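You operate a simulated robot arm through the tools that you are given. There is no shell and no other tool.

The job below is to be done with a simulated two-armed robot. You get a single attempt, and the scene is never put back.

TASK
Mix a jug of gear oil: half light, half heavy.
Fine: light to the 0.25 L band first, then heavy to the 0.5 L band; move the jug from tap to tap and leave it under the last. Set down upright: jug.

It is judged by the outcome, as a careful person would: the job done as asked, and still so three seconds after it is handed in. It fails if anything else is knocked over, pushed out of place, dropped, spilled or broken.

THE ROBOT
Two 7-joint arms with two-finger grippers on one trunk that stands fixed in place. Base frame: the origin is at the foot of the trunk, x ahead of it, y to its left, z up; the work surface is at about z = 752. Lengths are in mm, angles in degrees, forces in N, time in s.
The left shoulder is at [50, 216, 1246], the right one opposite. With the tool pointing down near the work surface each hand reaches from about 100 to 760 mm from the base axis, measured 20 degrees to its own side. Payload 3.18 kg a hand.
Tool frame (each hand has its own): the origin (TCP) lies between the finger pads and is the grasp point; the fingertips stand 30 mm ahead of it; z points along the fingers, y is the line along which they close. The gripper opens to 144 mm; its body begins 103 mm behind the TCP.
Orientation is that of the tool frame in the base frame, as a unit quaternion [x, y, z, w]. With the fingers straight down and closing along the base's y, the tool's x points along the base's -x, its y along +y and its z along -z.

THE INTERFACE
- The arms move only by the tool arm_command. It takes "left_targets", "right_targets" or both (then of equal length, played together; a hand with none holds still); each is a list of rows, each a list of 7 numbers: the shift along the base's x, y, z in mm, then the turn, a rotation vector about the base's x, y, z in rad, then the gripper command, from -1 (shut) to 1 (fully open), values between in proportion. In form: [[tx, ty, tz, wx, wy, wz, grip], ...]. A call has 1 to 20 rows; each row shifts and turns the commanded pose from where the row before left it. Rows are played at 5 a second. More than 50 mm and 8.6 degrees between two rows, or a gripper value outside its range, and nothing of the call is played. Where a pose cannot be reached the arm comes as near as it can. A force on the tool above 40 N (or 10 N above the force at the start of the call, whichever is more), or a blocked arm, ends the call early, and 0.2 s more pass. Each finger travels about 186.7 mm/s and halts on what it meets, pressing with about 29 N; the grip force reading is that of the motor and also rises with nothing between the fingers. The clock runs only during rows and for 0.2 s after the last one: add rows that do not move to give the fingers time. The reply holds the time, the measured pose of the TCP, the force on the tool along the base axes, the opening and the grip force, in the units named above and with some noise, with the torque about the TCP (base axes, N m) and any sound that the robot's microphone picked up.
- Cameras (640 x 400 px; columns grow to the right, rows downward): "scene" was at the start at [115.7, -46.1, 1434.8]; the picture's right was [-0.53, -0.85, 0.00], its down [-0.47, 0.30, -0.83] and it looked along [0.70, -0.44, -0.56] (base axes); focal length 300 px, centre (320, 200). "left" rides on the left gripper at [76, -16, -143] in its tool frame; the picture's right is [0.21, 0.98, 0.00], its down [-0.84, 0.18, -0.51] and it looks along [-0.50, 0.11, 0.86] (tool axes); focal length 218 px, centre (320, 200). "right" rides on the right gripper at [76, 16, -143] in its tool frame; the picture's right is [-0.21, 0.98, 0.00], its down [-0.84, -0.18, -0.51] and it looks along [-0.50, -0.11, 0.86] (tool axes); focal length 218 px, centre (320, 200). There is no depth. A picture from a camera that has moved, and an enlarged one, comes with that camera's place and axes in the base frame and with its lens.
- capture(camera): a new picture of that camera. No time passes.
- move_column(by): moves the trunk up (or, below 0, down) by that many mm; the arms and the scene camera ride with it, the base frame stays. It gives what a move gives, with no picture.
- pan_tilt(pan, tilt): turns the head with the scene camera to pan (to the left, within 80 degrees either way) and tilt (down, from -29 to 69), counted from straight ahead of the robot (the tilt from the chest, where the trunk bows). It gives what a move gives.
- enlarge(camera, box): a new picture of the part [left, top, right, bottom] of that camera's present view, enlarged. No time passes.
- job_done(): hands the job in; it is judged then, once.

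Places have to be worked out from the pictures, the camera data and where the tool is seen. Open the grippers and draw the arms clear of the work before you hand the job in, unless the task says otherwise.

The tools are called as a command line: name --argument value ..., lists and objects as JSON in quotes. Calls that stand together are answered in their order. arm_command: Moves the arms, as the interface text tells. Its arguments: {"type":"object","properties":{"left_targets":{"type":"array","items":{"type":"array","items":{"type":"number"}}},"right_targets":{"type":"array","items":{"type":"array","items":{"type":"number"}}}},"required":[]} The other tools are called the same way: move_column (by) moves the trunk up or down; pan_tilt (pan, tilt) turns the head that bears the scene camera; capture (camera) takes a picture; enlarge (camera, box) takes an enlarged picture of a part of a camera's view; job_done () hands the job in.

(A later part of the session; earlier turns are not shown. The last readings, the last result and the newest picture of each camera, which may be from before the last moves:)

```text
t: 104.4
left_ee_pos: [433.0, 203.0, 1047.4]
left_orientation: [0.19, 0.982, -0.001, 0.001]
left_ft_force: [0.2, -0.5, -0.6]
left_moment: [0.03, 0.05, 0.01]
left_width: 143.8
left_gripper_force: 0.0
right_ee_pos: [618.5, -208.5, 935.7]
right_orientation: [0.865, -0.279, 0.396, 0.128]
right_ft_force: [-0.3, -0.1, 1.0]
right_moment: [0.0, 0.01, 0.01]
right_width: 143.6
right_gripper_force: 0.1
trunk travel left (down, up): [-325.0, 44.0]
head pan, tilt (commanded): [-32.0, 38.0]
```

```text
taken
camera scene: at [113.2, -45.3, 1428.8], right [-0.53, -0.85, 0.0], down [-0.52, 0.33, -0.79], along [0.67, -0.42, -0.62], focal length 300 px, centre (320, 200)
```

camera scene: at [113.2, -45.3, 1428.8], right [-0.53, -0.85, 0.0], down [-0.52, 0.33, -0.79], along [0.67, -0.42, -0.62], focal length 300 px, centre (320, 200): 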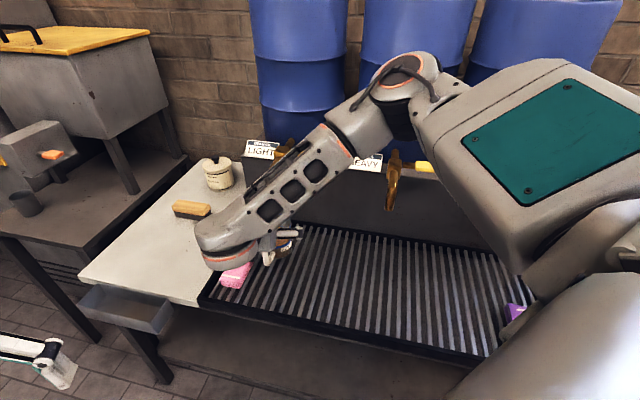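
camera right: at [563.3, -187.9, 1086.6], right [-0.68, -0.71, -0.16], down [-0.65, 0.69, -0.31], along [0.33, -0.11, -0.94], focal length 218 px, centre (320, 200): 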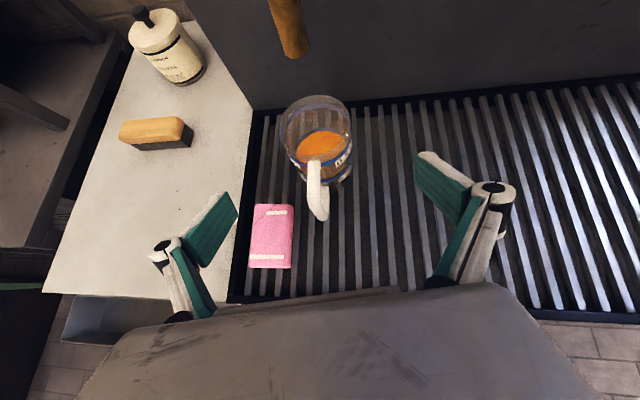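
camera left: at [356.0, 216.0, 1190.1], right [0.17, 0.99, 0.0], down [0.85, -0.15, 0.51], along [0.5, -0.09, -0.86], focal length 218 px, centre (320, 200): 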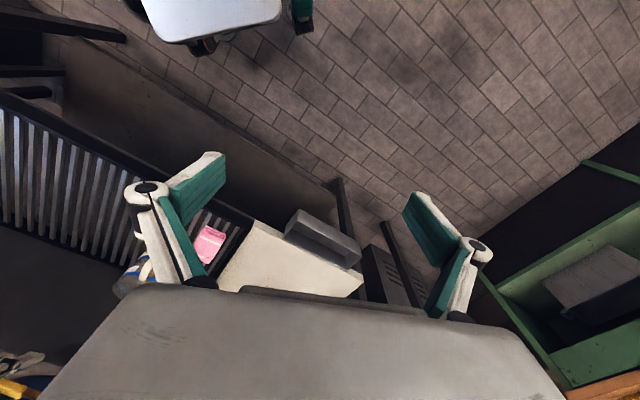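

The jug re-measures at (708, -271). I advance along the tool axis to grip it again, same path as the earlier retreat.

arm_command --right_targets '[[14.4, -10.1, -15, 0, 0, 0, 1], [14.4, -10.1, -15, 0, 0, 0, 1], [14.4, -10.1, -15, 0, 0, 0, 1], [14.4, -10.1, -15, 0, 0, 0, 1], [14.4, -10.1, -15, 0, 0, 0, 1], [14.4, -10.1, -14, 0, 0, 0, 1], [0, 0, 0, 0, 0, 0, 1]]'

capture --camera "right"

```text
t: 106.0
left_ee_pos: [432.2, 202.4, 1046.3]
left_orientation: [0.19, 0.982, -0.001, 0.001]
left_ft_force: [-0.6, -0.1, -0.2]
left_moment: [0.0, -0.01, 0.0]
left_width: 144.1
left_gripper_force: 0.0
right_ee_pos: [703.6, -267.0, 848.4]
right_orientation: [0.866, -0.279, 0.396, 0.127]
right_ft_force: [-0.4, -0.5, 0.4]
right_moment: [-0.02, 0.0, 0.02]
right_width: 144.0
right_gripper_force: 0.0
trunk travel left (down, up): [-325.0, 44.0]
head pan, tilt (commanded): [-32.0, 38.0]
```

```text
taken
camera right: at [647.7, -245.5, 999.3], right [-0.68, -0.71, -0.16], down [-0.65, 0.69, -0.31], along [0.33, -0.11, -0.94], focal length 218 px, centre (320, 200)
```

right: 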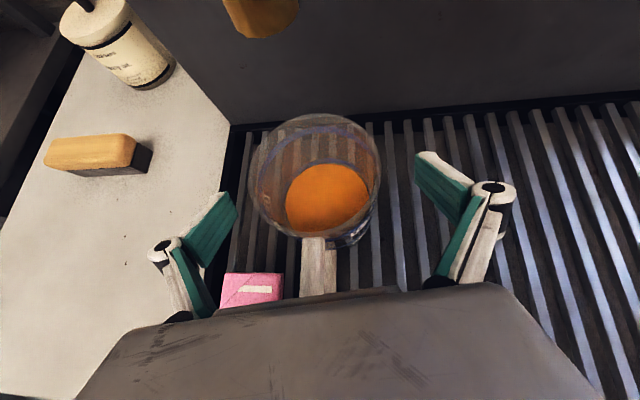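

Centred laterally within 1 mm. I close the gripper gradually onto the jug.

arm_command --right_targets '[[0, 0, 0, 0, 0, 0, 0.5], [0, 0, 0, 0, 0, 0, 0.3], [0, 0, 0, 0, 0, 0, 0.22], [0, 0, 0, 0, 0, 0, 0.15], [0, 0, 0, 0, 0, 0, 0.05], [0, 0, 0, 0, 0, 0, -0.5], [0, 0, 0, 0, 0, 0, -1], [0, 0, 0, 0, 0, 0, -1]]'

capture --camera "right"

```text
t: 107.8
left_ee_pos: [432.8, 201.7, 1046.2]
left_orientation: [0.19, 0.982, -0.001, 0.001]
left_ft_force: [-0.1, -0.1, -0.1]
left_moment: [0.04, -0.03, 0.02]
left_width: 143.9
left_gripper_force: 0.1
right_ee_pos: [703.5, -266.8, 848.8]
right_orientation: [0.866, -0.279, 0.396, 0.128]
right_ft_force: [-0.2, -0.7, 0.5]
right_moment: [0.08, -0.04, 0.07]
right_width: 83.8
right_gripper_force: 28.8
trunk travel left (down, up): [-325.0, 44.0]
head pan, tilt (commanded): [-32.0, 38.0]
```

```text
taken
camera right: at [647.7, -245.4, 999.4], right [-0.68, -0.71, -0.16], down [-0.65, 0.69, -0.31], along [0.33, -0.11, -0.94], focal length 218 px, centre (320, 200)
```

right: 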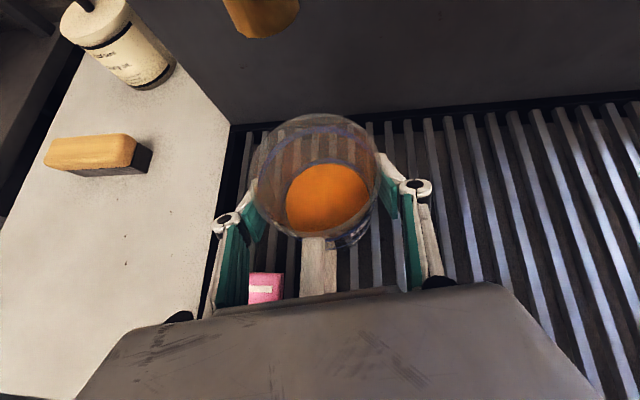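

Gripped at 29 N. I lift the jug 15 mm gently and back it ~40 mm away from under the light spout.

arm_command --right_targets '[[0, 0, 5, 0, 0, 0, -1], [0, 0, 5, 0, 0, 0, -1], [0, 0, 5, 0, 0, 0, -1], [-7, 7, 0, 0, 0, 0, -1], [-10, 10, 0, 0, 0, 0, -1], [-10, 10, 0, 0, 0, 0, -1], [0, 0, 0, 0, 0, 0, -1]]'

capture --camera "right"

```text
t: 109.4
left_ee_pos: [434.2, 202.2, 1047.9]
left_orientation: [0.19, 0.982, -0.002, 0.002]
left_ft_force: [0.0, -0.1, -0.5]
left_moment: [0.02, -0.03, 0.0]
left_width: 144.0
left_gripper_force: 0.1
right_ee_pos: [675.0, -240.6, 863.7]
right_orientation: [0.866, -0.278, 0.396, 0.127]
right_ft_force: [0.7, -0.1, -4.2]
right_moment: [-0.04, -0.06, 0.01]
right_width: 83.6
right_gripper_force: 28.9
trunk travel left (down, up): [-325.0, 44.0]
head pan, tilt (commanded): [-32.0, 38.0]
```

```text
taken
camera right: at [619.9, -219.3, 1014.9], right [-0.68, -0.71, -0.16], down [-0.65, 0.69, -0.31], along [0.33, -0.11, -0.94], focal length 218 px, centre (320, 200)
```

right: 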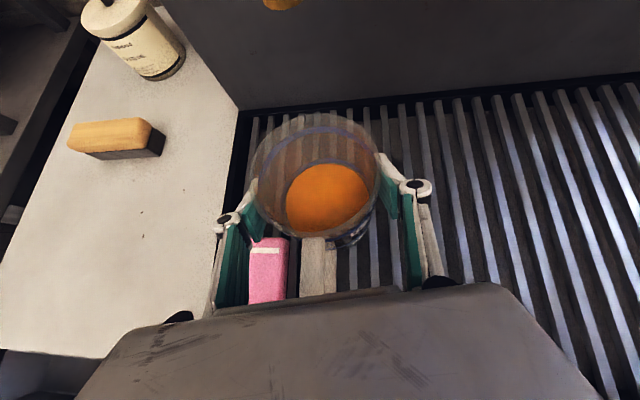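

The jug weighs in at ~4.2 N now and hangs steady. I carry it rightwards along the wall toward the heavy tap, raising it a little for better reach.

arm_command --right_targets '[[-8, -10, 6, 0, 0, 0, -1], [-12, -17, 6, 0, 0, 0, -1], [-12, -18, 6, 0, 0, 0, -1], [-12, -18, 6, 0, 0, 0, -1], [-12, -18, 4, 0, 0, 0, -1], [0, 0, 0, 0, 0, 0, -1]]'

capture --camera "right"

capture --camera "scene"

```text
t: 110.8
left_ee_pos: [433.6, 202.2, 1046.7]
left_orientation: [0.19, 0.982, -0.001, 0.001]
left_ft_force: [0.2, 0.0, -0.6]
left_moment: [0.03, 0.01, 0.0]
left_width: 143.9
left_gripper_force: 0.1
right_ee_pos: [621.2, -324.1, 893.6]
right_orientation: [0.866, -0.279, 0.395, 0.127]
right_ft_force: [0.7, 0.1, -3.5]
right_moment: [-0.03, 0.0, -0.02]
right_width: 83.7
right_gripper_force: 29.1
trunk travel left (down, up): [-325.0, 44.0]
head pan, tilt (commanded): [-32.0, 38.0]
```

```text
taken
camera right: at [565.6, -302.8, 1044.5], right [-0.68, -0.71, -0.16], down [-0.65, 0.69, -0.3], along [0.33, -0.11, -0.94], focal length 218 px, centre (320, 200)
```

right: 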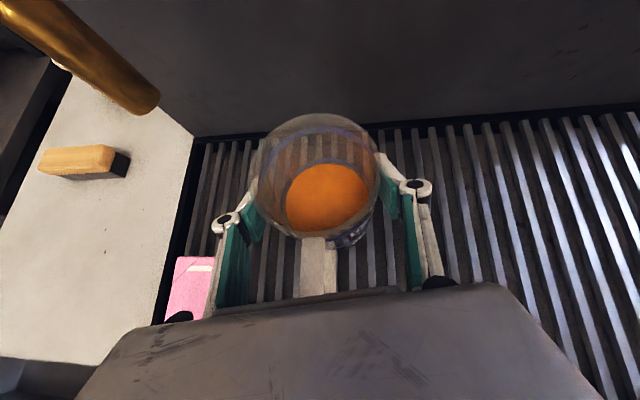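

```text
taken
camera scene: at [114.3, -45.1, 1428.6], right [-0.53, -0.85, 0.0], down [-0.52, 0.33, -0.79], along [0.67, -0.42, -0.62], focal length 300 px, centre (320, 200)
```

scene: 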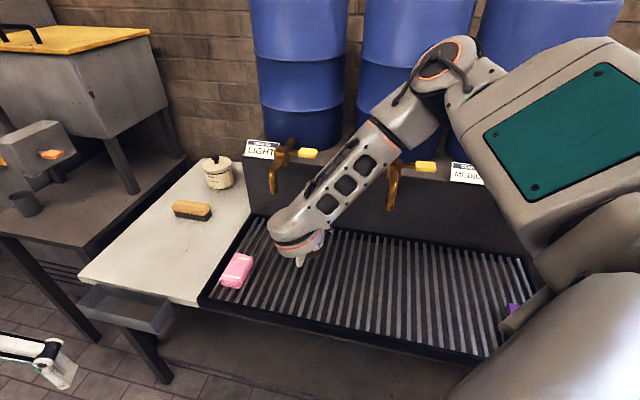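

Steady, no limits. I continue five more steps along the wall toward the heavy tap.

arm_command --right_targets '[[-12, -12, 0, 0, 0, 0, -1], [-14, -14, 0, 0, 0, 0, -1], [-14, -14, 0, 0, 0, 0, -1], [-14, -14, 0, 0, 0, 0, -1], [-14, -14, 0, 0, 0, 0, -1], [0, 0, 0, 0, 0, 0, -1]]'

capture --camera "right"

capture --camera "scene"

```text
t: 112.2
left_ee_pos: [433.8, 203.0, 1047.4]
left_orientation: [0.19, 0.982, -0.001, 0.001]
left_ft_force: [-0.4, -0.2, 0.0]
left_moment: [-0.05, -0.06, -0.04]
left_width: 143.8
left_gripper_force: 0.1
right_ee_pos: [591.2, -362.8, 919.3]
right_orientation: [0.867, -0.281, 0.39, 0.13]
right_ft_force: [0.5, 0.0, -3.5]
right_moment: [-0.03, -0.03, -0.01]
right_width: 83.6
right_gripper_force: 29.3
right hand out of reach, approached as far as the arm can: row 2, 3, 4, 5
trunk travel left (down, up): [-325.0, 44.0]
head pan, tilt (commanded): [-32.0, 38.0]
```

```text
taken
camera right: at [537.0, -341.1, 1068.9], right [-0.69, -0.71, -0.15], down [-0.65, 0.7, -0.3], along [0.32, -0.11, -0.94], focal length 218 px, centre (320, 200)
```

right: 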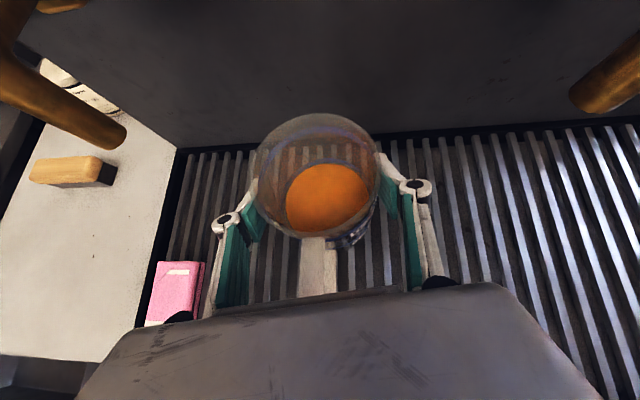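

```text
taken
camera scene: at [114.1, -45.1, 1428.6], right [-0.53, -0.85, 0.0], down [-0.52, 0.33, -0.79], along [0.67, -0.42, -0.62], focal length 300 px, centre (320, 200)
```

scene: 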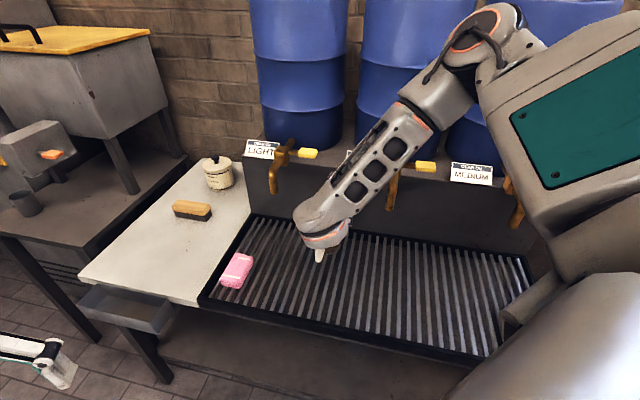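

The reach limit lifted the hand slightly and stopped short (jug still level, clear of both spouts). Turning the hand counter-clockwise about the vertical should relieve the shoulder; the jug only rotates about its own axis, so I yaw +30° here.

arm_command --right_targets '[[0, 0, 0, 0, 0, 0.1, -1], [0, 0, 0, 0, 0, 0.1, -1], [0, 0, 0, 0, 0, 0.1, -1], [0, 0, -4, 0, 0, 0.1, -1], [0, 0, -4, 0, 0, 0.1, -1], [0, 0, 0, 0, 0, 0, -1]]'

capture --camera "right"

capture --camera "scene"

```text
t: 113.6
left_ee_pos: [434.0, 202.2, 1047.8]
left_orientation: [0.19, 0.982, -0.002, 0.001]
left_ft_force: [-0.6, -0.5, -1.1]
left_moment: [0.0, -0.01, 0.01]
left_width: 144.0
left_gripper_force: 0.0
right_ee_pos: [655.0, -329.3, 970.3]
right_orientation: [0.908, -0.079, 0.41, 0.036]
right_ft_force: [0.4, 0.0, -3.9]
right_moment: [-0.02, -0.04, -0.01]
right_width: 83.4
right_gripper_force: 29.2
right hand out of reach, approached as far as the arm can: row 1, 2, 3, 4, 5
trunk travel left (down, up): [-325.0, 44.0]
head pan, tilt (commanded): [-32.0, 38.0]
```

```text
taken
camera right: at [597.7, -334.8, 1121.5], right [-0.31, -0.94, -0.15], down [-0.89, 0.34, -0.3], along [0.33, 0.05, -0.94], focal length 218 px, centre (320, 200)
```

right: 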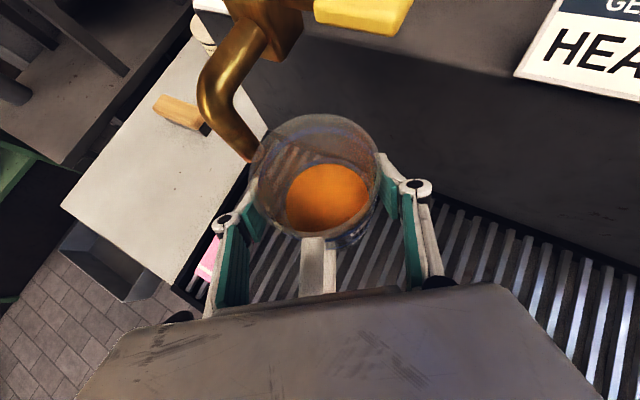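

```text
taken
camera scene: at [114.0, -45.5, 1428.6], right [-0.53, -0.85, 0.0], down [-0.52, 0.33, -0.79], along [0.67, -0.42, -0.62], focal length 300 px, centre (320, 200)
```

scene: 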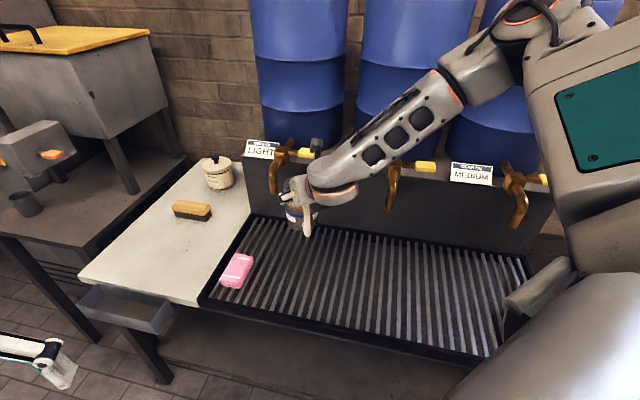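

That turn made it worse and drew the jug up near the light spout (about 20 mm clear, no contact). I immediately reverse: yaw back −0.5 rad while moving away from the spout and down to the earlier comfortable pose.

arm_command --right_targets '[[-10, 0, -5, 0, 0, -0.1, -1], [-8, 1, -15, 0, 0, -0.1, -1], [-7, 1, -18, 0, 0, -0.1, -1], [-6, 1, -18, 0, 0, -0.1, -1], [-4, 1, -18, 0, 0, -0.1, -1], [0, 0, 0, 0, 0, 0, -1]]'

capture --camera "right"

capture --camera "scene"

```text
t: 115.0
left_ee_pos: [434.2, 201.9, 1046.6]
left_orientation: [0.191, 0.982, -0.002, 0.001]
left_ft_force: [0.6, 0.7, -0.9]
left_moment: [-0.02, 0.01, -0.01]
left_width: 143.7
left_gripper_force: 0.2
right_ee_pos: [619.7, -325.7, 896.6]
right_orientation: [0.86, -0.302, 0.388, 0.136]
right_ft_force: [-0.7, -0.4, -4.2]
right_moment: [-0.02, -0.03, 0.05]
right_width: 83.7
right_gripper_force: 29.3
trunk travel left (down, up): [-325.0, 44.0]
head pan, tilt (commanded): [-32.0, 38.0]
```

```text
taken
camera right: at [566.3, -302.3, 1047.1], right [-0.72, -0.68, -0.16], down [-0.62, 0.73, -0.3], along [0.31, -0.12, -0.94], focal length 218 px, centre (320, 200)
```

right: 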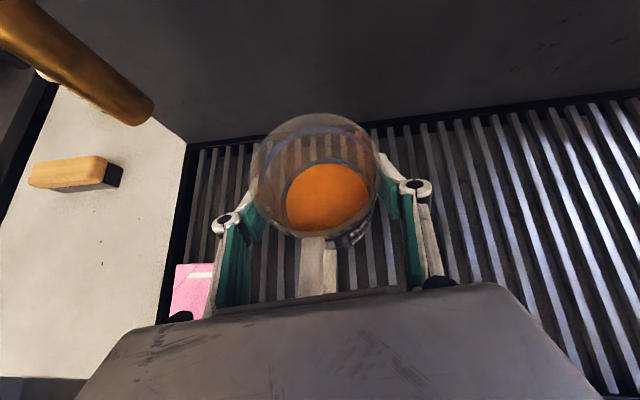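

```text
taken
camera scene: at [113.7, -45.2, 1428.7], right [-0.53, -0.85, 0.0], down [-0.52, 0.33, -0.79], along [0.67, -0.42, -0.62], focal length 300 px, centre (320, 200)
```

scene: 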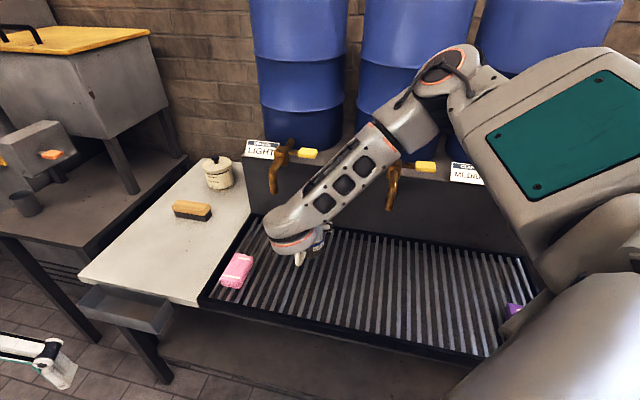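

Back in the comfortable pose with the jug level. Now I try the opposite turn (clockwise ~17°), which should relieve the limit, and then move on a little.

arm_command --right_targets '[[0, 0, 0, 0, 0, -0.1, -1], [0, 0, 0, 0, 0, -0.1, -1], [0, 0, 0, 0, 0, -0.1, -1], [-10, -10, 0, 0, 0, 0, -1], [-10, -10, 0, 0, 0, 0, -1], [0, 0, 0, 0, 0, 0, -1]]'

capture --camera "right"

capture --camera "scene"

```text
t: 116.4
left_ee_pos: [434.6, 201.7, 1046.3]
left_orientation: [0.19, 0.982, -0.002, 0.002]
left_ft_force: [-0.7, 0.1, 0.1]
left_moment: [0.02, -0.01, -0.02]
left_width: 144.0
left_gripper_force: 0.0
right_ee_pos: [600.1, -346.6, 895.9]
right_orientation: [0.805, -0.426, 0.364, 0.195]
right_ft_force: [0.4, -0.8, -3.8]
right_moment: [-0.03, 0.02, 0.02]
right_width: 83.7
right_gripper_force: 29.0
trunk travel left (down, up): [-325.0, 44.0]
head pan, tilt (commanded): [-32.0, 38.0]
```

```text
taken
camera right: at [555.3, -307.8, 1047.7], right [-0.89, -0.43, -0.15], down [-0.38, 0.88, -0.3], along [0.26, -0.2, -0.94], focal length 218 px, centre (320, 200)
```

right: 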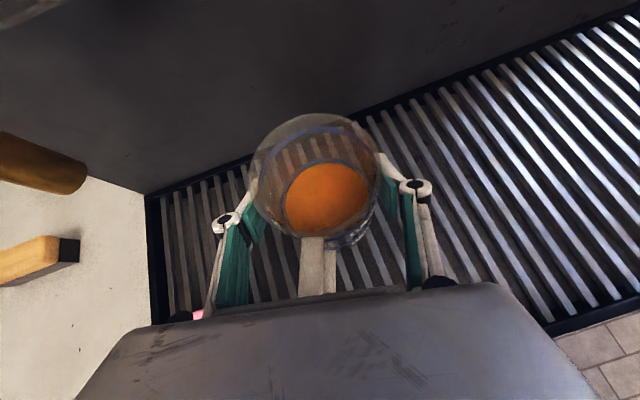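

```text
taken
camera scene: at [114.0, -45.3, 1428.6], right [-0.53, -0.85, 0.0], down [-0.52, 0.33, -0.79], along [0.67, -0.42, -0.62], focal length 300 px, centre (320, 200)
```

scene: 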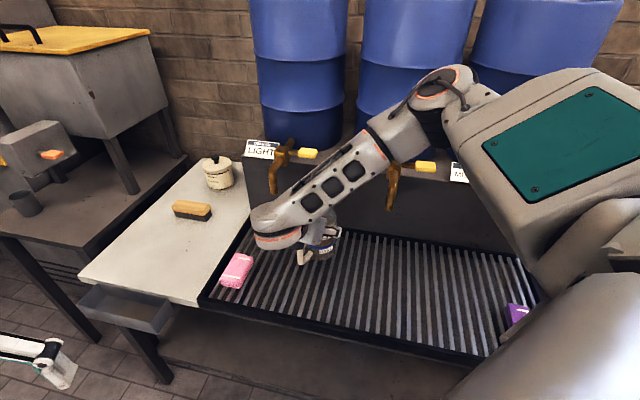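

The clockwise turn freed the arm (no limits, hand azimuth −56°). I continue along the wall toward the heavy tap.

arm_command --right_targets '[[-12, -12, 0, 0, 0, 0, -1], [-14, -14, 0, 0, 0, 0, -1], [-14, -14, 0, 0, 0, 0, -1], [-14, -14, 0, 0, 0, 0, -1], [0, 0, 0, 0, 0, 0, -1]]'

capture --camera "right"

capture --camera "scene"

```text
t: 117.6
left_ee_pos: [433.5, 202.5, 1046.9]
left_orientation: [0.19, 0.982, -0.002, 0.001]
left_ft_force: [-0.3, -0.1, -0.3]
left_moment: [0.01, 0.01, -0.01]
left_width: 144.0
left_gripper_force: 0.1
right_ee_pos: [546.4, -399.1, 897.7]
right_orientation: [0.806, -0.426, 0.363, 0.193]
right_ft_force: [-0.8, 0.7, -4.3]
right_moment: [-0.02, 0.02, 0.01]
right_width: 83.6
right_gripper_force: 28.6
trunk travel left (down, up): [-325.0, 44.0]
head pan, tilt (commanded): [-32.0, 38.0]
```

```text
taken
camera right: at [502.3, -361.0, 1048.4], right [-0.89, -0.43, -0.15], down [-0.38, 0.88, -0.3], along [0.26, -0.2, -0.94], focal length 218 px, centre (320, 200)
```

right: 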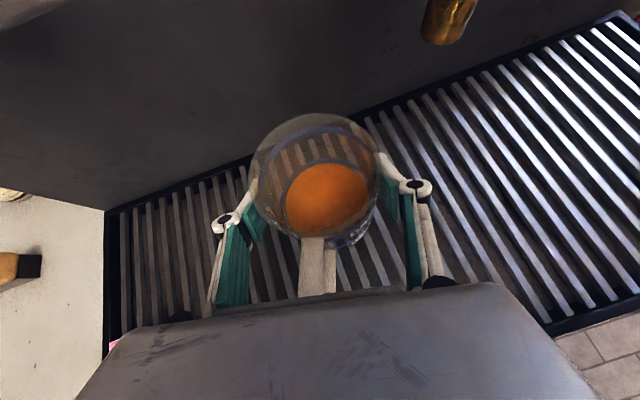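

```text
taken
camera scene: at [114.1, -45.2, 1428.6], right [-0.53, -0.85, 0.0], down [-0.52, 0.33, -0.79], along [0.67, -0.42, -0.62], focal length 300 px, centre (320, 200)
```

scene: 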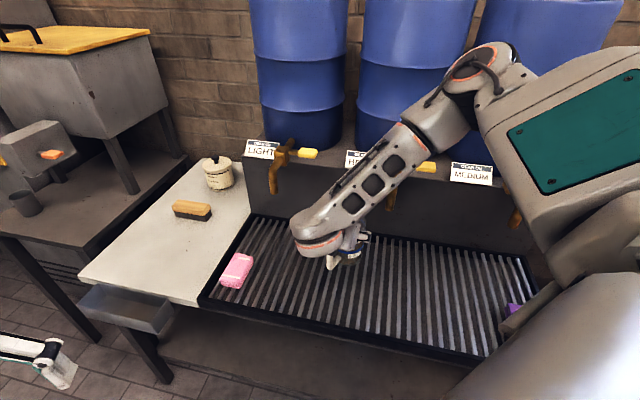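

Still free; the heavy spout tip measures about (507, -486, 957). I carry the jug the next ~90 mm along the wall.

arm_command --right_targets '[[-12, -12, 0, 0, 0, 0, -1], [-13, -13, 0, 0, 0, 0, -1], [-13, -13, 0, 0, 0, 0, -1], [-13, -13, 0, 0, 0, 0, -1], [-10, -11, 0, 0, 0, 0, -1], [0, 0, 0, 0, 0, 0, -1]]'

capture --camera "right"

capture --camera "scene"

```text
t: 119.0
left_ee_pos: [433.3, 202.2, 1046.9]
left_orientation: [0.19, 0.982, -0.001, 0.002]
left_ft_force: [-0.4, 0.0, 0.0]
left_moment: [0.01, 0.01, 0.03]
left_width: 143.8
left_gripper_force: 0.1
right_ee_pos: [513.6, -435.4, 908.9]
right_orientation: [0.806, -0.429, 0.359, 0.196]
right_ft_force: [0.1, 0.4, -3.2]
right_moment: [-0.05, -0.04, -0.02]
right_width: 83.4
right_gripper_force: 29.2
right hand out of reach, approached as far as the arm can: row 3, 4, 5
trunk travel left (down, up): [-325.0, 44.0]
head pan, tilt (commanded): [-32.0, 38.0]
```

```text
taken
camera right: at [470.1, -397.9, 1060.9], right [-0.89, -0.43, -0.15], down [-0.38, 0.88, -0.29], along [0.26, -0.2, -0.94], focal length 218 px, centre (320, 200)
```

right: 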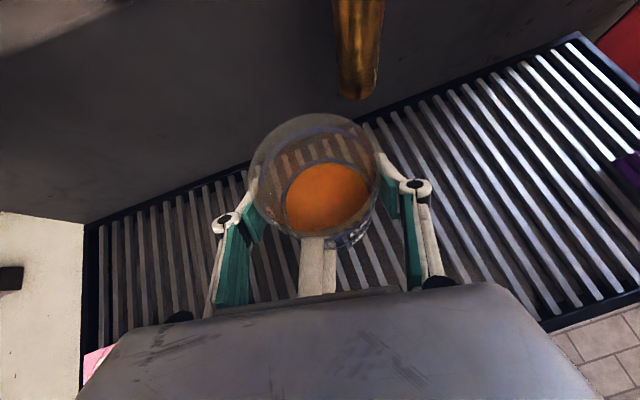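

```text
taken
camera scene: at [114.0, -45.2, 1428.6], right [-0.53, -0.85, 0.0], down [-0.52, 0.33, -0.79], along [0.67, -0.42, -0.62], focal length 300 px, centre (320, 200)
```

scene: 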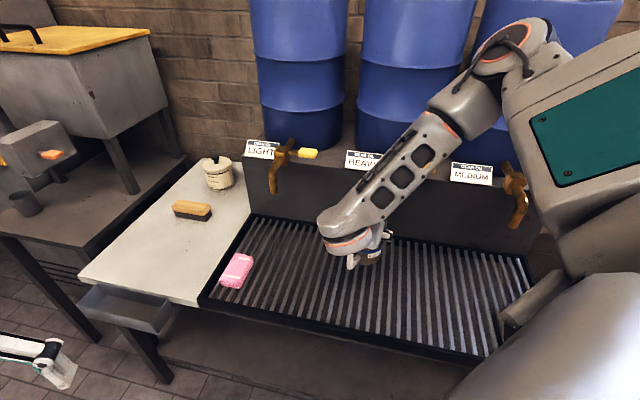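

The limit returns near here, so I turn the hand clockwise another ~17° in place (camera and palm stay on the side away from the spout).

arm_command --right_targets '[[0, 0, 0, 0, 0, -0.1, -1], [0, 0, -2, 0, 0, -0.1, -1], [0, 0, -4, 0, 0, -0.1, -1], [0, 0, -4, 0, 0, 0, -1], [0, 0, 0, 0, 0, 0, -1]]'

capture --camera "right"

capture --camera "scene"

```text
t: 120.2
left_ee_pos: [433.2, 202.3, 1047.3]
left_orientation: [0.191, 0.982, -0.001, 0.002]
left_ft_force: [0.0, 0.6, 0.6]
left_moment: [0.02, 0.01, 0.0]
left_width: 143.9
left_gripper_force: 0.1
right_ee_pos: [512.4, -437.0, 900.4]
right_orientation: [0.732, -0.543, 0.33, 0.246]
right_ft_force: [0.2, 0.7, -3.6]
right_moment: [-0.05, 0.0, 0.02]
right_width: 83.7
right_gripper_force: 28.5
trunk travel left (down, up): [-325.0, 44.0]
head pan, tilt (commanded): [-32.0, 38.0]
```

```text
taken
camera right: at [482.0, -386.5, 1050.9], right [-0.98, -0.15, -0.15], down [-0.1, 0.95, -0.3], along [0.19, -0.27, -0.94], focal length 218 px, centre (320, 200)
```

right: 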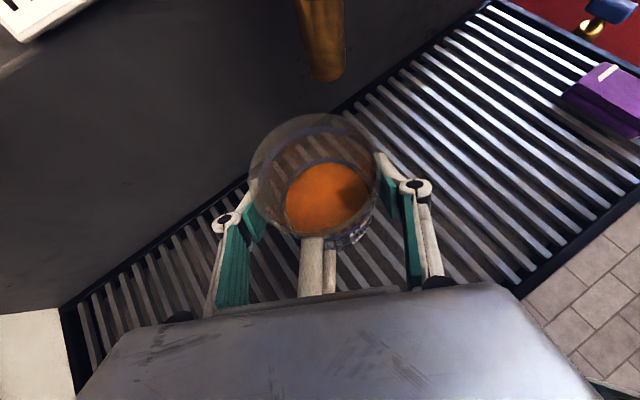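

```text
taken
camera scene: at [114.1, -45.2, 1428.6], right [-0.53, -0.85, 0.0], down [-0.52, 0.33, -0.79], along [0.67, -0.42, -0.62], focal length 300 px, centre (320, 200)
```

scene: 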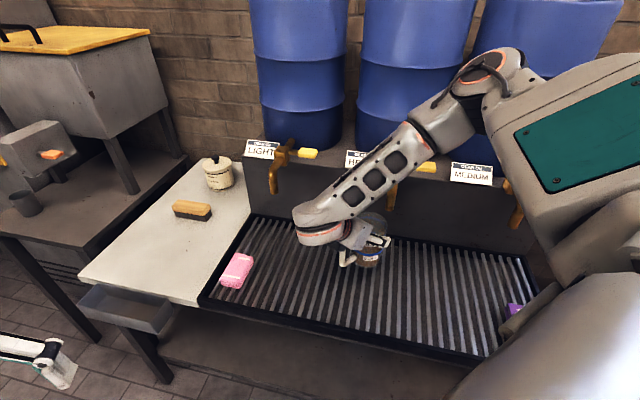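

Free again (azimuth −73°). I move the last ~38 mm so the jug's opening comes under the heavy spout.

arm_command --right_targets '[[-3, -12, 0, 0, 0, 0, -1], [-3, -12, 0, 0, 0, 0, -1], [-3, -12, 0, 0, 0, 0, -1], [0, 0, 0, 0, 0, 0, -1]]'

capture --camera "right"

capture --camera "scene"

```text
t: 121.2
left_ee_pos: [433.6, 203.8, 1047.5]
left_orientation: [0.19, 0.982, -0.001, 0.001]
left_ft_force: [0.0, -0.5, 0.2]
left_moment: [-0.01, 0.01, -0.01]
left_width: 143.9
left_gripper_force: 0.0
right_ee_pos: [501.9, -473.8, 899.5]
right_orientation: [0.732, -0.542, 0.33, 0.246]
right_ft_force: [-0.4, 0.6, -4.6]
right_moment: [-0.02, 0.01, -0.02]
right_width: 83.4
right_gripper_force: 29.1
trunk travel left (down, up): [-325.0, 44.0]
head pan, tilt (commanded): [-32.0, 38.0]
```

```text
taken
camera right: at [472.2, -423.2, 1050.4], right [-0.98, -0.15, -0.15], down [-0.1, 0.95, -0.3], along [0.19, -0.27, -0.94], focal length 218 px, centre (320, 200)
```

right: 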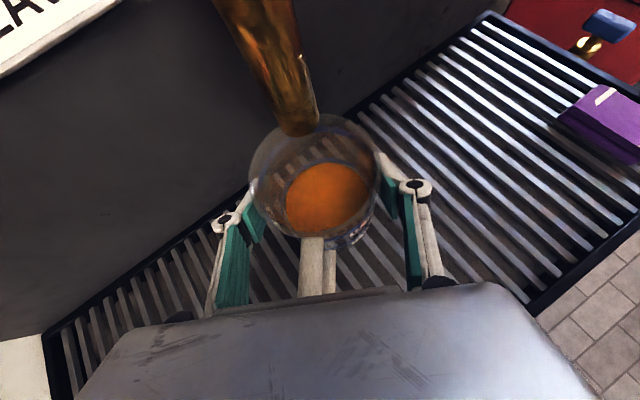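

```text
taken
camera scene: at [114.1, -44.8, 1428.6], right [-0.53, -0.85, 0.0], down [-0.52, 0.33, -0.79], along [0.67, -0.42, -0.62], focal length 300 px, centre (320, 200)
```

scene: 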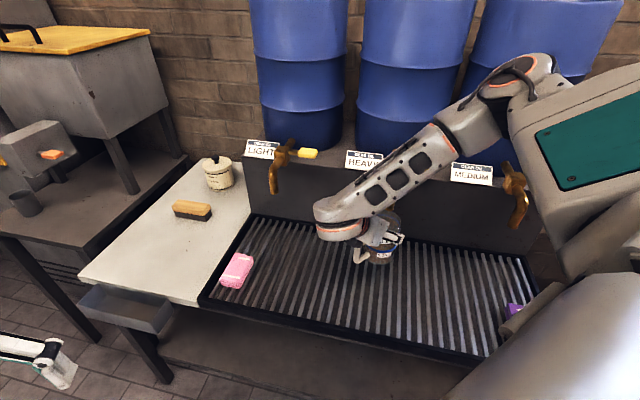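

The spout tip (508, -488) is over the opening, ~10 mm from the jug axis. I lower the jug in steps, checking reach.

arm_command --right_targets '[[0, 0, -8, 0, 0, 0, -1], [0, 0, -8, 0, 0, 0, -1], [0, 0, -8, 0, 0, 0, -1], [0, 0, 0, 0, 0, 0, -1]]'

capture --camera "right"

```text
t: 122.2
left_ee_pos: [433.6, 202.0, 1046.1]
left_orientation: [0.189, 0.982, -0.001, 0.002]
left_ft_force: [0.7, -0.8, 0.1]
left_moment: [0.02, 0.01, 0.0]
left_width: 144.1
left_gripper_force: 0.1
right_ee_pos: [502.5, -472.1, 875.3]
right_orientation: [0.732, -0.543, 0.329, 0.247]
right_ft_force: [0.0, -0.9, -3.8]
right_moment: [-0.08, 0.01, -0.03]
right_width: 83.5
right_gripper_force: 28.7
trunk travel left (down, up): [-325.0, 44.0]
head pan, tilt (commanded): [-32.0, 38.0]
```

```text
taken
camera right: at [472.3, -422.2, 1026.1], right [-0.98, -0.15, -0.15], down [-0.1, 0.95, -0.3], along [0.19, -0.27, -0.94], focal length 218 px, centre (320, 200)
```

right: 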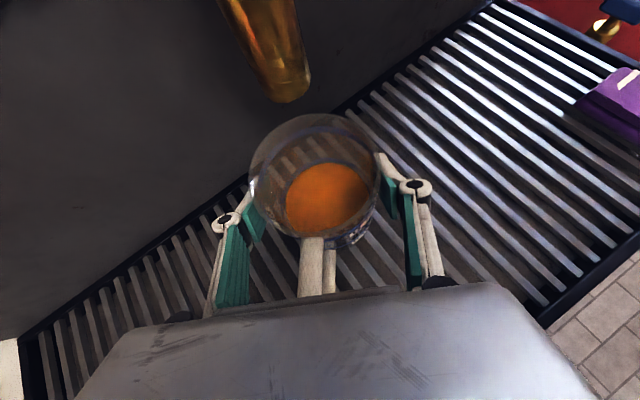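

No limits so far (z=875). I lower the remaining distance to the grate slowly.

arm_command --right_targets '[[0, 0, -8, 0, 0, 0, -1], [0, 0, -8, 0, 0, 0, -1], [0, 0, -7, 0, 0, 0, -1], [0, 0, 0, 0, 0, 0, -1]]'

```text
t: 123.2
left_ee_pos: [433.4, 202.7, 1047.8]
left_orientation: [0.19, 0.982, -0.001, 0.001]
left_ft_force: [0.7, -0.4, 0.3]
left_moment: [0.0, 0.01, -0.01]
left_width: 144.0
left_gripper_force: 0.1
right_ee_pos: [503.2, -472.2, 851.8]
right_orientation: [0.732, -0.543, 0.33, 0.246]
right_ft_force: [-0.5, -0.2, -3.7]
right_moment: [-0.02, 0.01, -0.04]
right_width: 83.4
right_gripper_force: 28.8
trunk travel left (down, up): [-325.0, 44.0]
head pan, tilt (commanded): [-32.0, 38.0]
```

The jug is ~3 mm above the grate with weight still on the hand. I lower 2 mm at a time until contact shows.

arm_command --right_targets '[[0, 0, -2, 0, 0, 0, -1], [0, 0, -1.5, 0, 0, 0, -1], [0, 0, 0, 0, 0, 0, -1]]'

```text
t: 124.0
left_ee_pos: [433.0, 203.6, 1048.0]
left_orientation: [0.19, 0.982, -0.001, 0.001]
left_ft_force: [-0.2, -0.1, 0.4]
left_moment: [0.05, 0.02, 0.0]
left_width: 143.8
left_gripper_force: 0.0
right_ee_pos: [503.1, -471.1, 849.2]
right_orientation: [0.733, -0.542, 0.332, 0.244]
right_ft_force: [1.8, 0.7, 3.8]
right_moment: [-0.2, -0.43, 0.05]
right_width: 83.1
right_gripper_force: 29.2
trunk travel left (down, up): [-325.0, 44.0]
head pan, tilt (commanded): [-32.0, 38.0]
```

Contact (force changed from −3.7 to +3.8 N). I open the fingers gently and check the jug stands.

arm_command --right_targets '[[0, 0, 0, 0, 0, 0, 0.1], [0, 0, 0, 0, 0, 0, 0.2], [0, 0, 0, 0, 0, 0, 0.4], [0, 0, 0, 0, 0, 0, 1], [0, 0, 0, 0, 0, 0, 1], [0, 0, 0, 0, 0, 0, 1]]'

capture --camera "right"

enlarge --camera "scene" --box '[320, 190, 440, 290]'

```text
t: 125.4
left_ee_pos: [433.1, 201.9, 1047.0]
left_orientation: [0.191, 0.982, -0.001, 0.001]
left_ft_force: [0.7, -0.1, -0.2]
left_moment: [-0.02, -0.01, 0.0]
left_width: 144.0
left_gripper_force: 0.1
right_ee_pos: [502.4, -471.6, 848.7]
right_orientation: [0.732, -0.542, 0.33, 0.245]
right_ft_force: [0.5, 0.0, 0.8]
right_moment: [-0.02, 0.02, -0.02]
right_width: 144.0
right_gripper_force: 0.0
trunk travel left (down, up): [-325.0, 44.0]
head pan, tilt (commanded): [-32.0, 38.0]
```

```text
taken
camera right: at [471.5, -421.3, 999.8], right [-0.98, -0.15, -0.15], down [-0.1, 0.95, -0.3], along [0.19, -0.27, -0.94], focal length 218 px, centre (320, 200)
```

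right: 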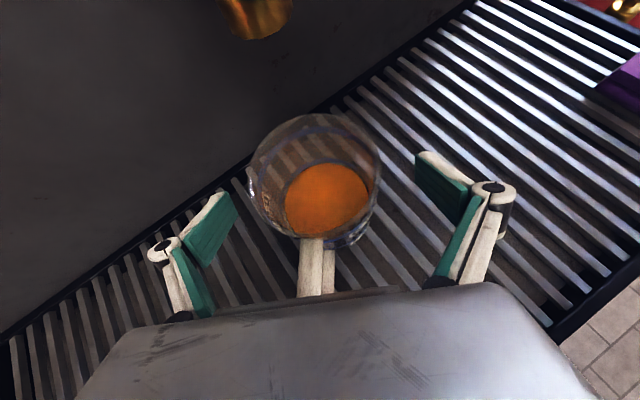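

```text
4.00 times, centred on (380, 240) of scene
camera zoom: at [113.6, -45.0, 1428.7], right [-0.53, -0.85, 0.0], down [-0.52, 0.33, -0.79], along [0.67, -0.42, -0.62], focal length 1199 px, centre (80, 40)
```

zoom: 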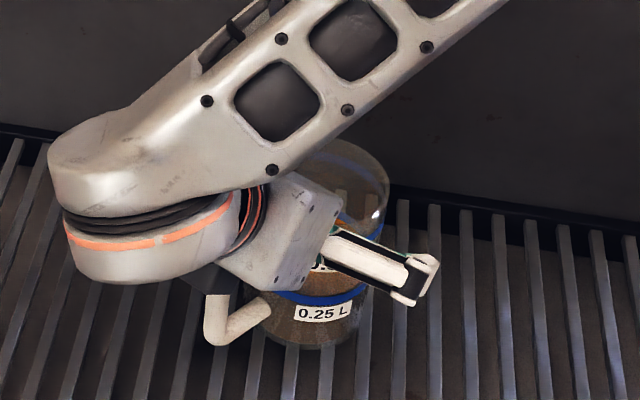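

The jug stands upright under the heavy tap. I retreat along the tool axis, back and up.

arm_command --right_targets '[[-5, 16.5, 15, 0, 0, 0, 1], [-5, 16.5, 15, 0, 0, 0, 1], [-5, 16.5, 15, 0, 0, 0, 1], [-5, 16.5, 15, 0, 0, 0, 1], [-5, 16.5, 15, 0, 0, 0, 1], [-5, 16.5, 15, 0, 0, 0, 1], [0, 0, 0, 0, 0, 0, 1]]'

capture --camera "right"

capture --camera "scene"

```text
t: 127.0
left_ee_pos: [433.3, 202.9, 1046.0]
left_orientation: [0.19, 0.982, -0.001, 0.002]
left_ft_force: [-0.2, 0.1, -0.5]
left_moment: [0.03, 0.0, 0.01]
left_width: 143.9
left_gripper_force: 0.0
right_ee_pos: [473.7, -373.5, 937.2]
right_orientation: [0.732, -0.543, 0.33, 0.246]
right_ft_force: [-0.5, 0.1, -0.1]
right_moment: [-0.02, 0.02, 0.0]
right_width: 143.9
right_gripper_force: 0.2
trunk travel left (down, up): [-325.0, 44.0]
head pan, tilt (commanded): [-32.0, 38.0]
```

```text
taken
camera right: at [443.4, -324.2, 1088.8], right [-0.98, -0.15, -0.15], down [-0.1, 0.95, -0.3], along [0.19, -0.27, -0.94], focal length 218 px, centre (320, 200)
```

right: 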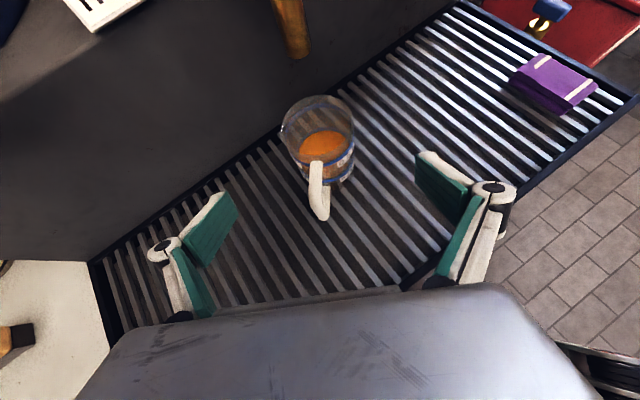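

```text
taken
camera scene: at [113.7, -45.4, 1428.6], right [-0.53, -0.85, 0.0], down [-0.52, 0.33, -0.79], along [0.67, -0.42, -0.62], focal length 300 px, centre (320, 200)
```

scene: 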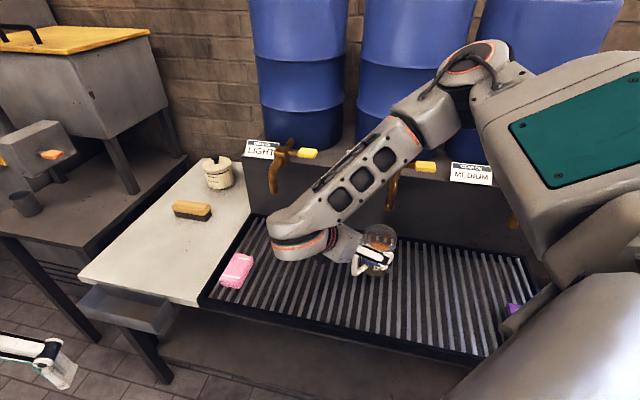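

The jug is at (504, -477) under the heavy spout (508, -488). By analogy the heavy paddle is near (513, -596, 1043); since the lever springs shut by itself I only need to press it down with closed fingers. I close the fingers, rise, and move above the heavy lever.

arm_command --right_targets '[[0, 0, 43, 0, 0, 0, 0], [0, 0, 43, 0, 0, 0, -1], [0, 0, 43, 0, 0, 0, -1], [0, 0, 43, 0, 0, 0, -1], [4, -30, 5, 0, 0, 0, -1], [4, -30, 5, 0, 0, 0, -1], [4, -30, 0, 0, 0, 0, -1], [0, 0, 0, 0, 0, 0, -1]]'

capture --camera "right"

capture --camera "scene"

```text
t: 128.8
left_ee_pos: [433.3, 203.5, 1047.6]
left_orientation: [0.19, 0.982, -0.001, 0.001]
left_ft_force: [0.4, 0.2, -0.2]
left_moment: [-0.04, 0.0, -0.03]
left_width: 144.2
left_gripper_force: 0.1
right_ee_pos: [486.1, -460.8, 1120.9]
right_orientation: [0.733, -0.542, 0.33, 0.246]
right_ft_force: [-0.1, 1.0, -0.5]
right_moment: [-0.01, 0.01, -0.01]
right_width: 0.1
right_gripper_force: 29.1
trunk travel left (down, up): [-325.0, 44.0]
head pan, tilt (commanded): [-32.0, 38.0]
```

```text
taken
camera right: at [455.6, -410.5, 1270.9], right [-0.98, -0.15, -0.15], down [-0.1, 0.95, -0.3], along [0.19, -0.27, -0.94], focal length 218 px, centre (320, 200)
```

right: 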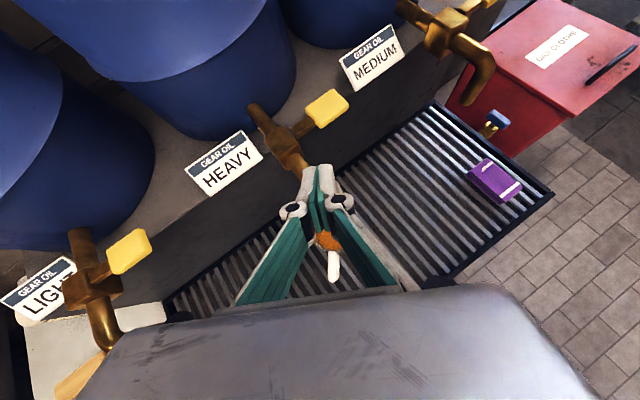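

```text
taken
camera scene: at [113.7, -44.0, 1428.7], right [-0.53, -0.85, 0.0], down [-0.52, 0.33, -0.79], along [0.67, -0.42, -0.62], focal length 300 px, centre (320, 200)
```

scene: 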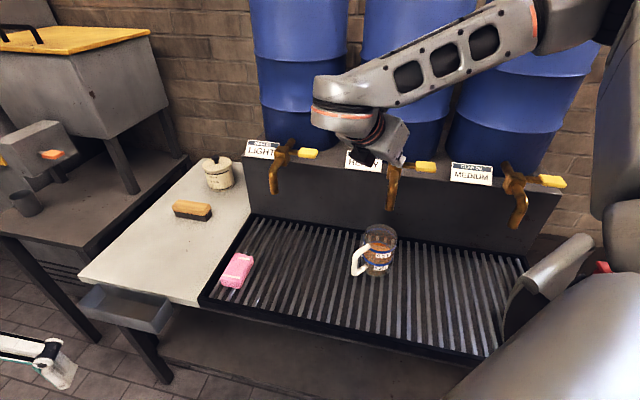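

Good view: the heavy paddle is at about (510, -593, 1043), and the scene camera sees the jug clearly. I take a baseline close-up of the jug.

enlarge --camera "scene" --box '[345, 215, 405, 285]'

enlarge --camera "scene" --box '[360, 222, 400, 252]'

enlarge --camera "scene" --box '[360, 248, 400, 278]'

```text
5.71 times, centred on (375, 250) of scene
camera zoom: at [113.7, -44.0, 1428.7], right [-0.53, -0.85, 0.0], down [-0.52, 0.33, -0.79], along [0.67, -0.42, -0.62], focal length 1713 px, centre (6, -86)
```

zoom: 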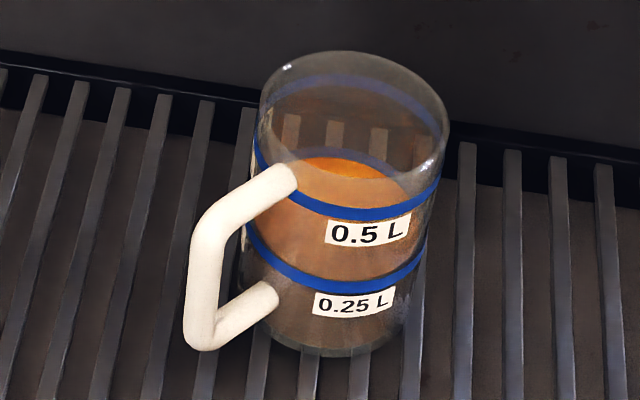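

```text
13.33 times, centred on (380, 237) of scene
camera zoom: at [113.7, -44.0, 1428.7], right [-0.53, -0.85, 0.0], down [-0.52, 0.33, -0.79], along [0.67, -0.42, -0.62], focal length 3996 px, centre (-480, -293)
```

zoom: 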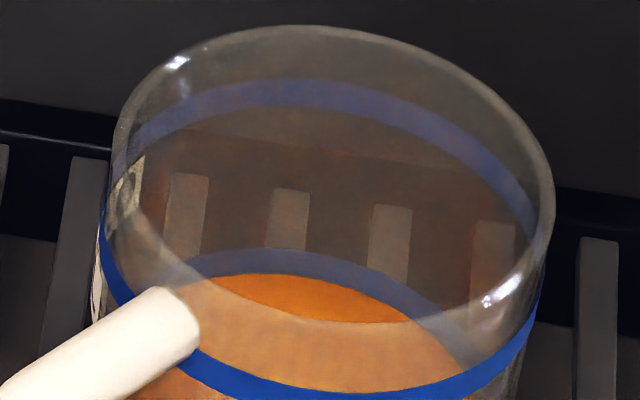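

```text
13.33 times, centred on (380, 263) of scene
camera zoom: at [113.7, -44.0, 1428.7], right [-0.53, -0.85, 0.0], down [-0.52, 0.33, -0.79], along [0.67, -0.42, -0.62], focal length 3996 px, centre (-480, -640)
```

zoom: 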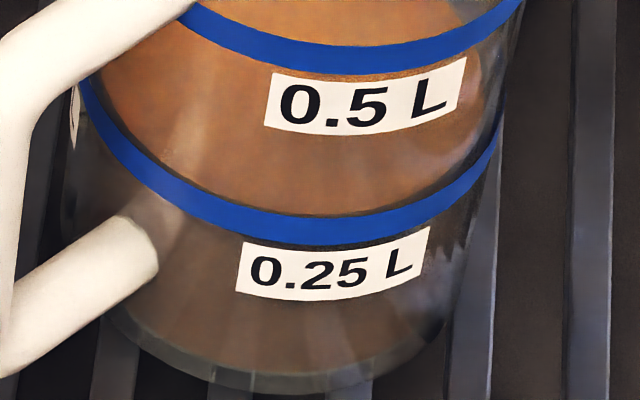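

The light oil sits right at the 0.25 band. Now I move over the heavy paddle with the closed fingertips about 10 mm above it.

arm_command --right_targets '[[5.8, -37, 0, 0, 0, 0, -1], [5.8, -37, -6, 0, 0, 0, -1], [5.8, -36, -12, 0, 0, 0, -1], [0, 0, -18, 0, 0, 0, -1], [0, 0, 0, 0, 0, 0, -1]]'

capture --camera "right"

enlarge --camera "right" --box '[220, 80, 420, 240]'

capture --camera "scene"

```text
t: 130.0
left_ee_pos: [433.3, 202.2, 1047.8]
left_orientation: [0.19, 0.982, 0.0, 0.003]
left_ft_force: [-0.7, -0.5, -0.3]
left_moment: [0.01, 0.0, -0.01]
left_width: 144.0
left_gripper_force: 0.1
right_ee_pos: [503.6, -574.8, 1086.4]
right_orientation: [0.731, -0.544, 0.33, 0.246]
right_ft_force: [-0.3, 0.1, -0.9]
right_moment: [-0.01, 0.0, 0.02]
right_width: 0.1
right_gripper_force: 29.1
trunk travel left (down, up): [-325.0, 44.0]
head pan, tilt (commanded): [-32.0, 38.0]
```

```text
taken
camera right: at [471.7, -523.8, 1236.5], right [-0.98, -0.15, -0.16], down [-0.1, 0.95, -0.3], along [0.19, -0.27, -0.94], focal length 218 px, centre (320, 200)
```

right: 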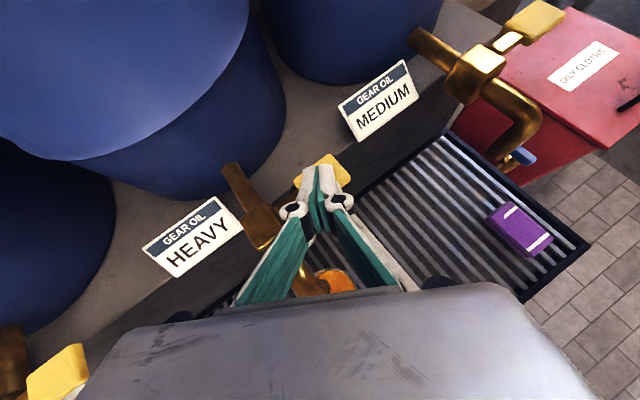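

```text
2.50 times, centred on (320, 160) of right
camera zoom: at [471.7, -523.8, 1236.5], right [-0.98, -0.15, -0.16], down [-0.1, 0.95, -0.3], along [0.19, -0.27, -0.94], focal length 546 px, centre (320, 300)
```

zoom: 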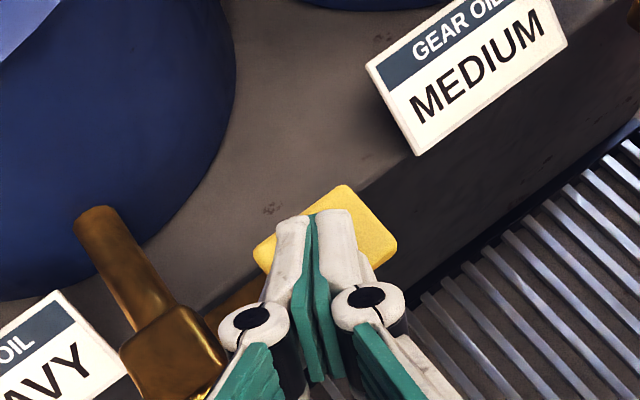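

```text
taken
camera scene: at [113.2, -45.6, 1428.7], right [-0.53, -0.85, 0.0], down [-0.52, 0.33, -0.79], along [0.67, -0.42, -0.62], focal length 300 px, centre (320, 200)
```

scene: 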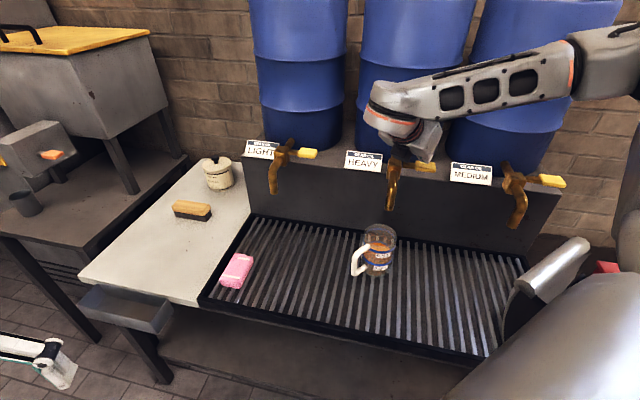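

Fingertips are centred over the paddle, ~16 mm above it. I press down 28 mm in total (about 12 mm of lever travel) and look for the stream.

arm_command --right_targets '[[0, 0, -8, 0, 0, 0, -1], [0, 0, -8, 0, 0, 0, -1], [0, 0, -6, 0, 0, 0, -1], [0, 0, -6, 0, 0, 0, -1]]'

enlarge --camera "scene" --box '[335, 140, 455, 290]'

enlarge --camera "right" --box '[220, 80, 420, 240]'

```text
t: 131.0
left_ee_pos: [432.8, 202.8, 1045.9]
left_orientation: [0.19, 0.982, -0.001, 0.002]
left_ft_force: [0.5, -0.7, -0.6]
left_moment: [0.01, -0.01, -0.01]
left_width: 144.0
left_gripper_force: 0.0
right_ee_pos: [502.2, -573.9, 1058.8]
right_orientation: [0.732, -0.542, 0.331, 0.245]
right_ft_force: [-0.8, -2.8, 7.4]
right_moment: [-0.09, -0.1, -0.02]
right_width: 0.1
right_gripper_force: 28.8
trunk travel left (down, up): [-325.0, 44.0]
head pan, tilt (commanded): [-32.0, 38.0]
```

```text
2.67 times, centred on (395, 215) of scene
camera zoom: at [113.3, -44.7, 1428.8], right [-0.53, -0.85, 0.0], down [-0.52, 0.33, -0.79], along [0.67, -0.42, -0.62], focal length 799 px, centre (120, 160)
```

zoom: 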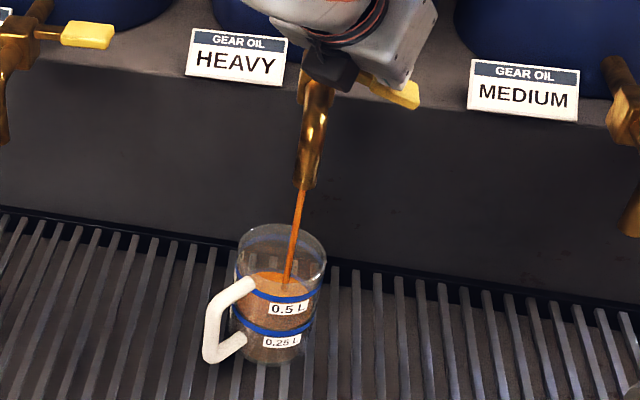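

```text
2.50 times, centred on (320, 160) of right
camera zoom: at [471.2, -522.1, 1209.2], right [-0.98, -0.15, -0.16], down [-0.1, 0.95, -0.3], along [0.19, -0.27, -0.94], focal length 546 px, centre (320, 300)
```

zoom: 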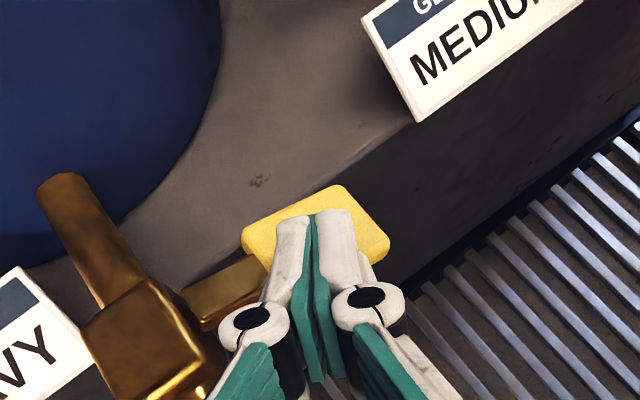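

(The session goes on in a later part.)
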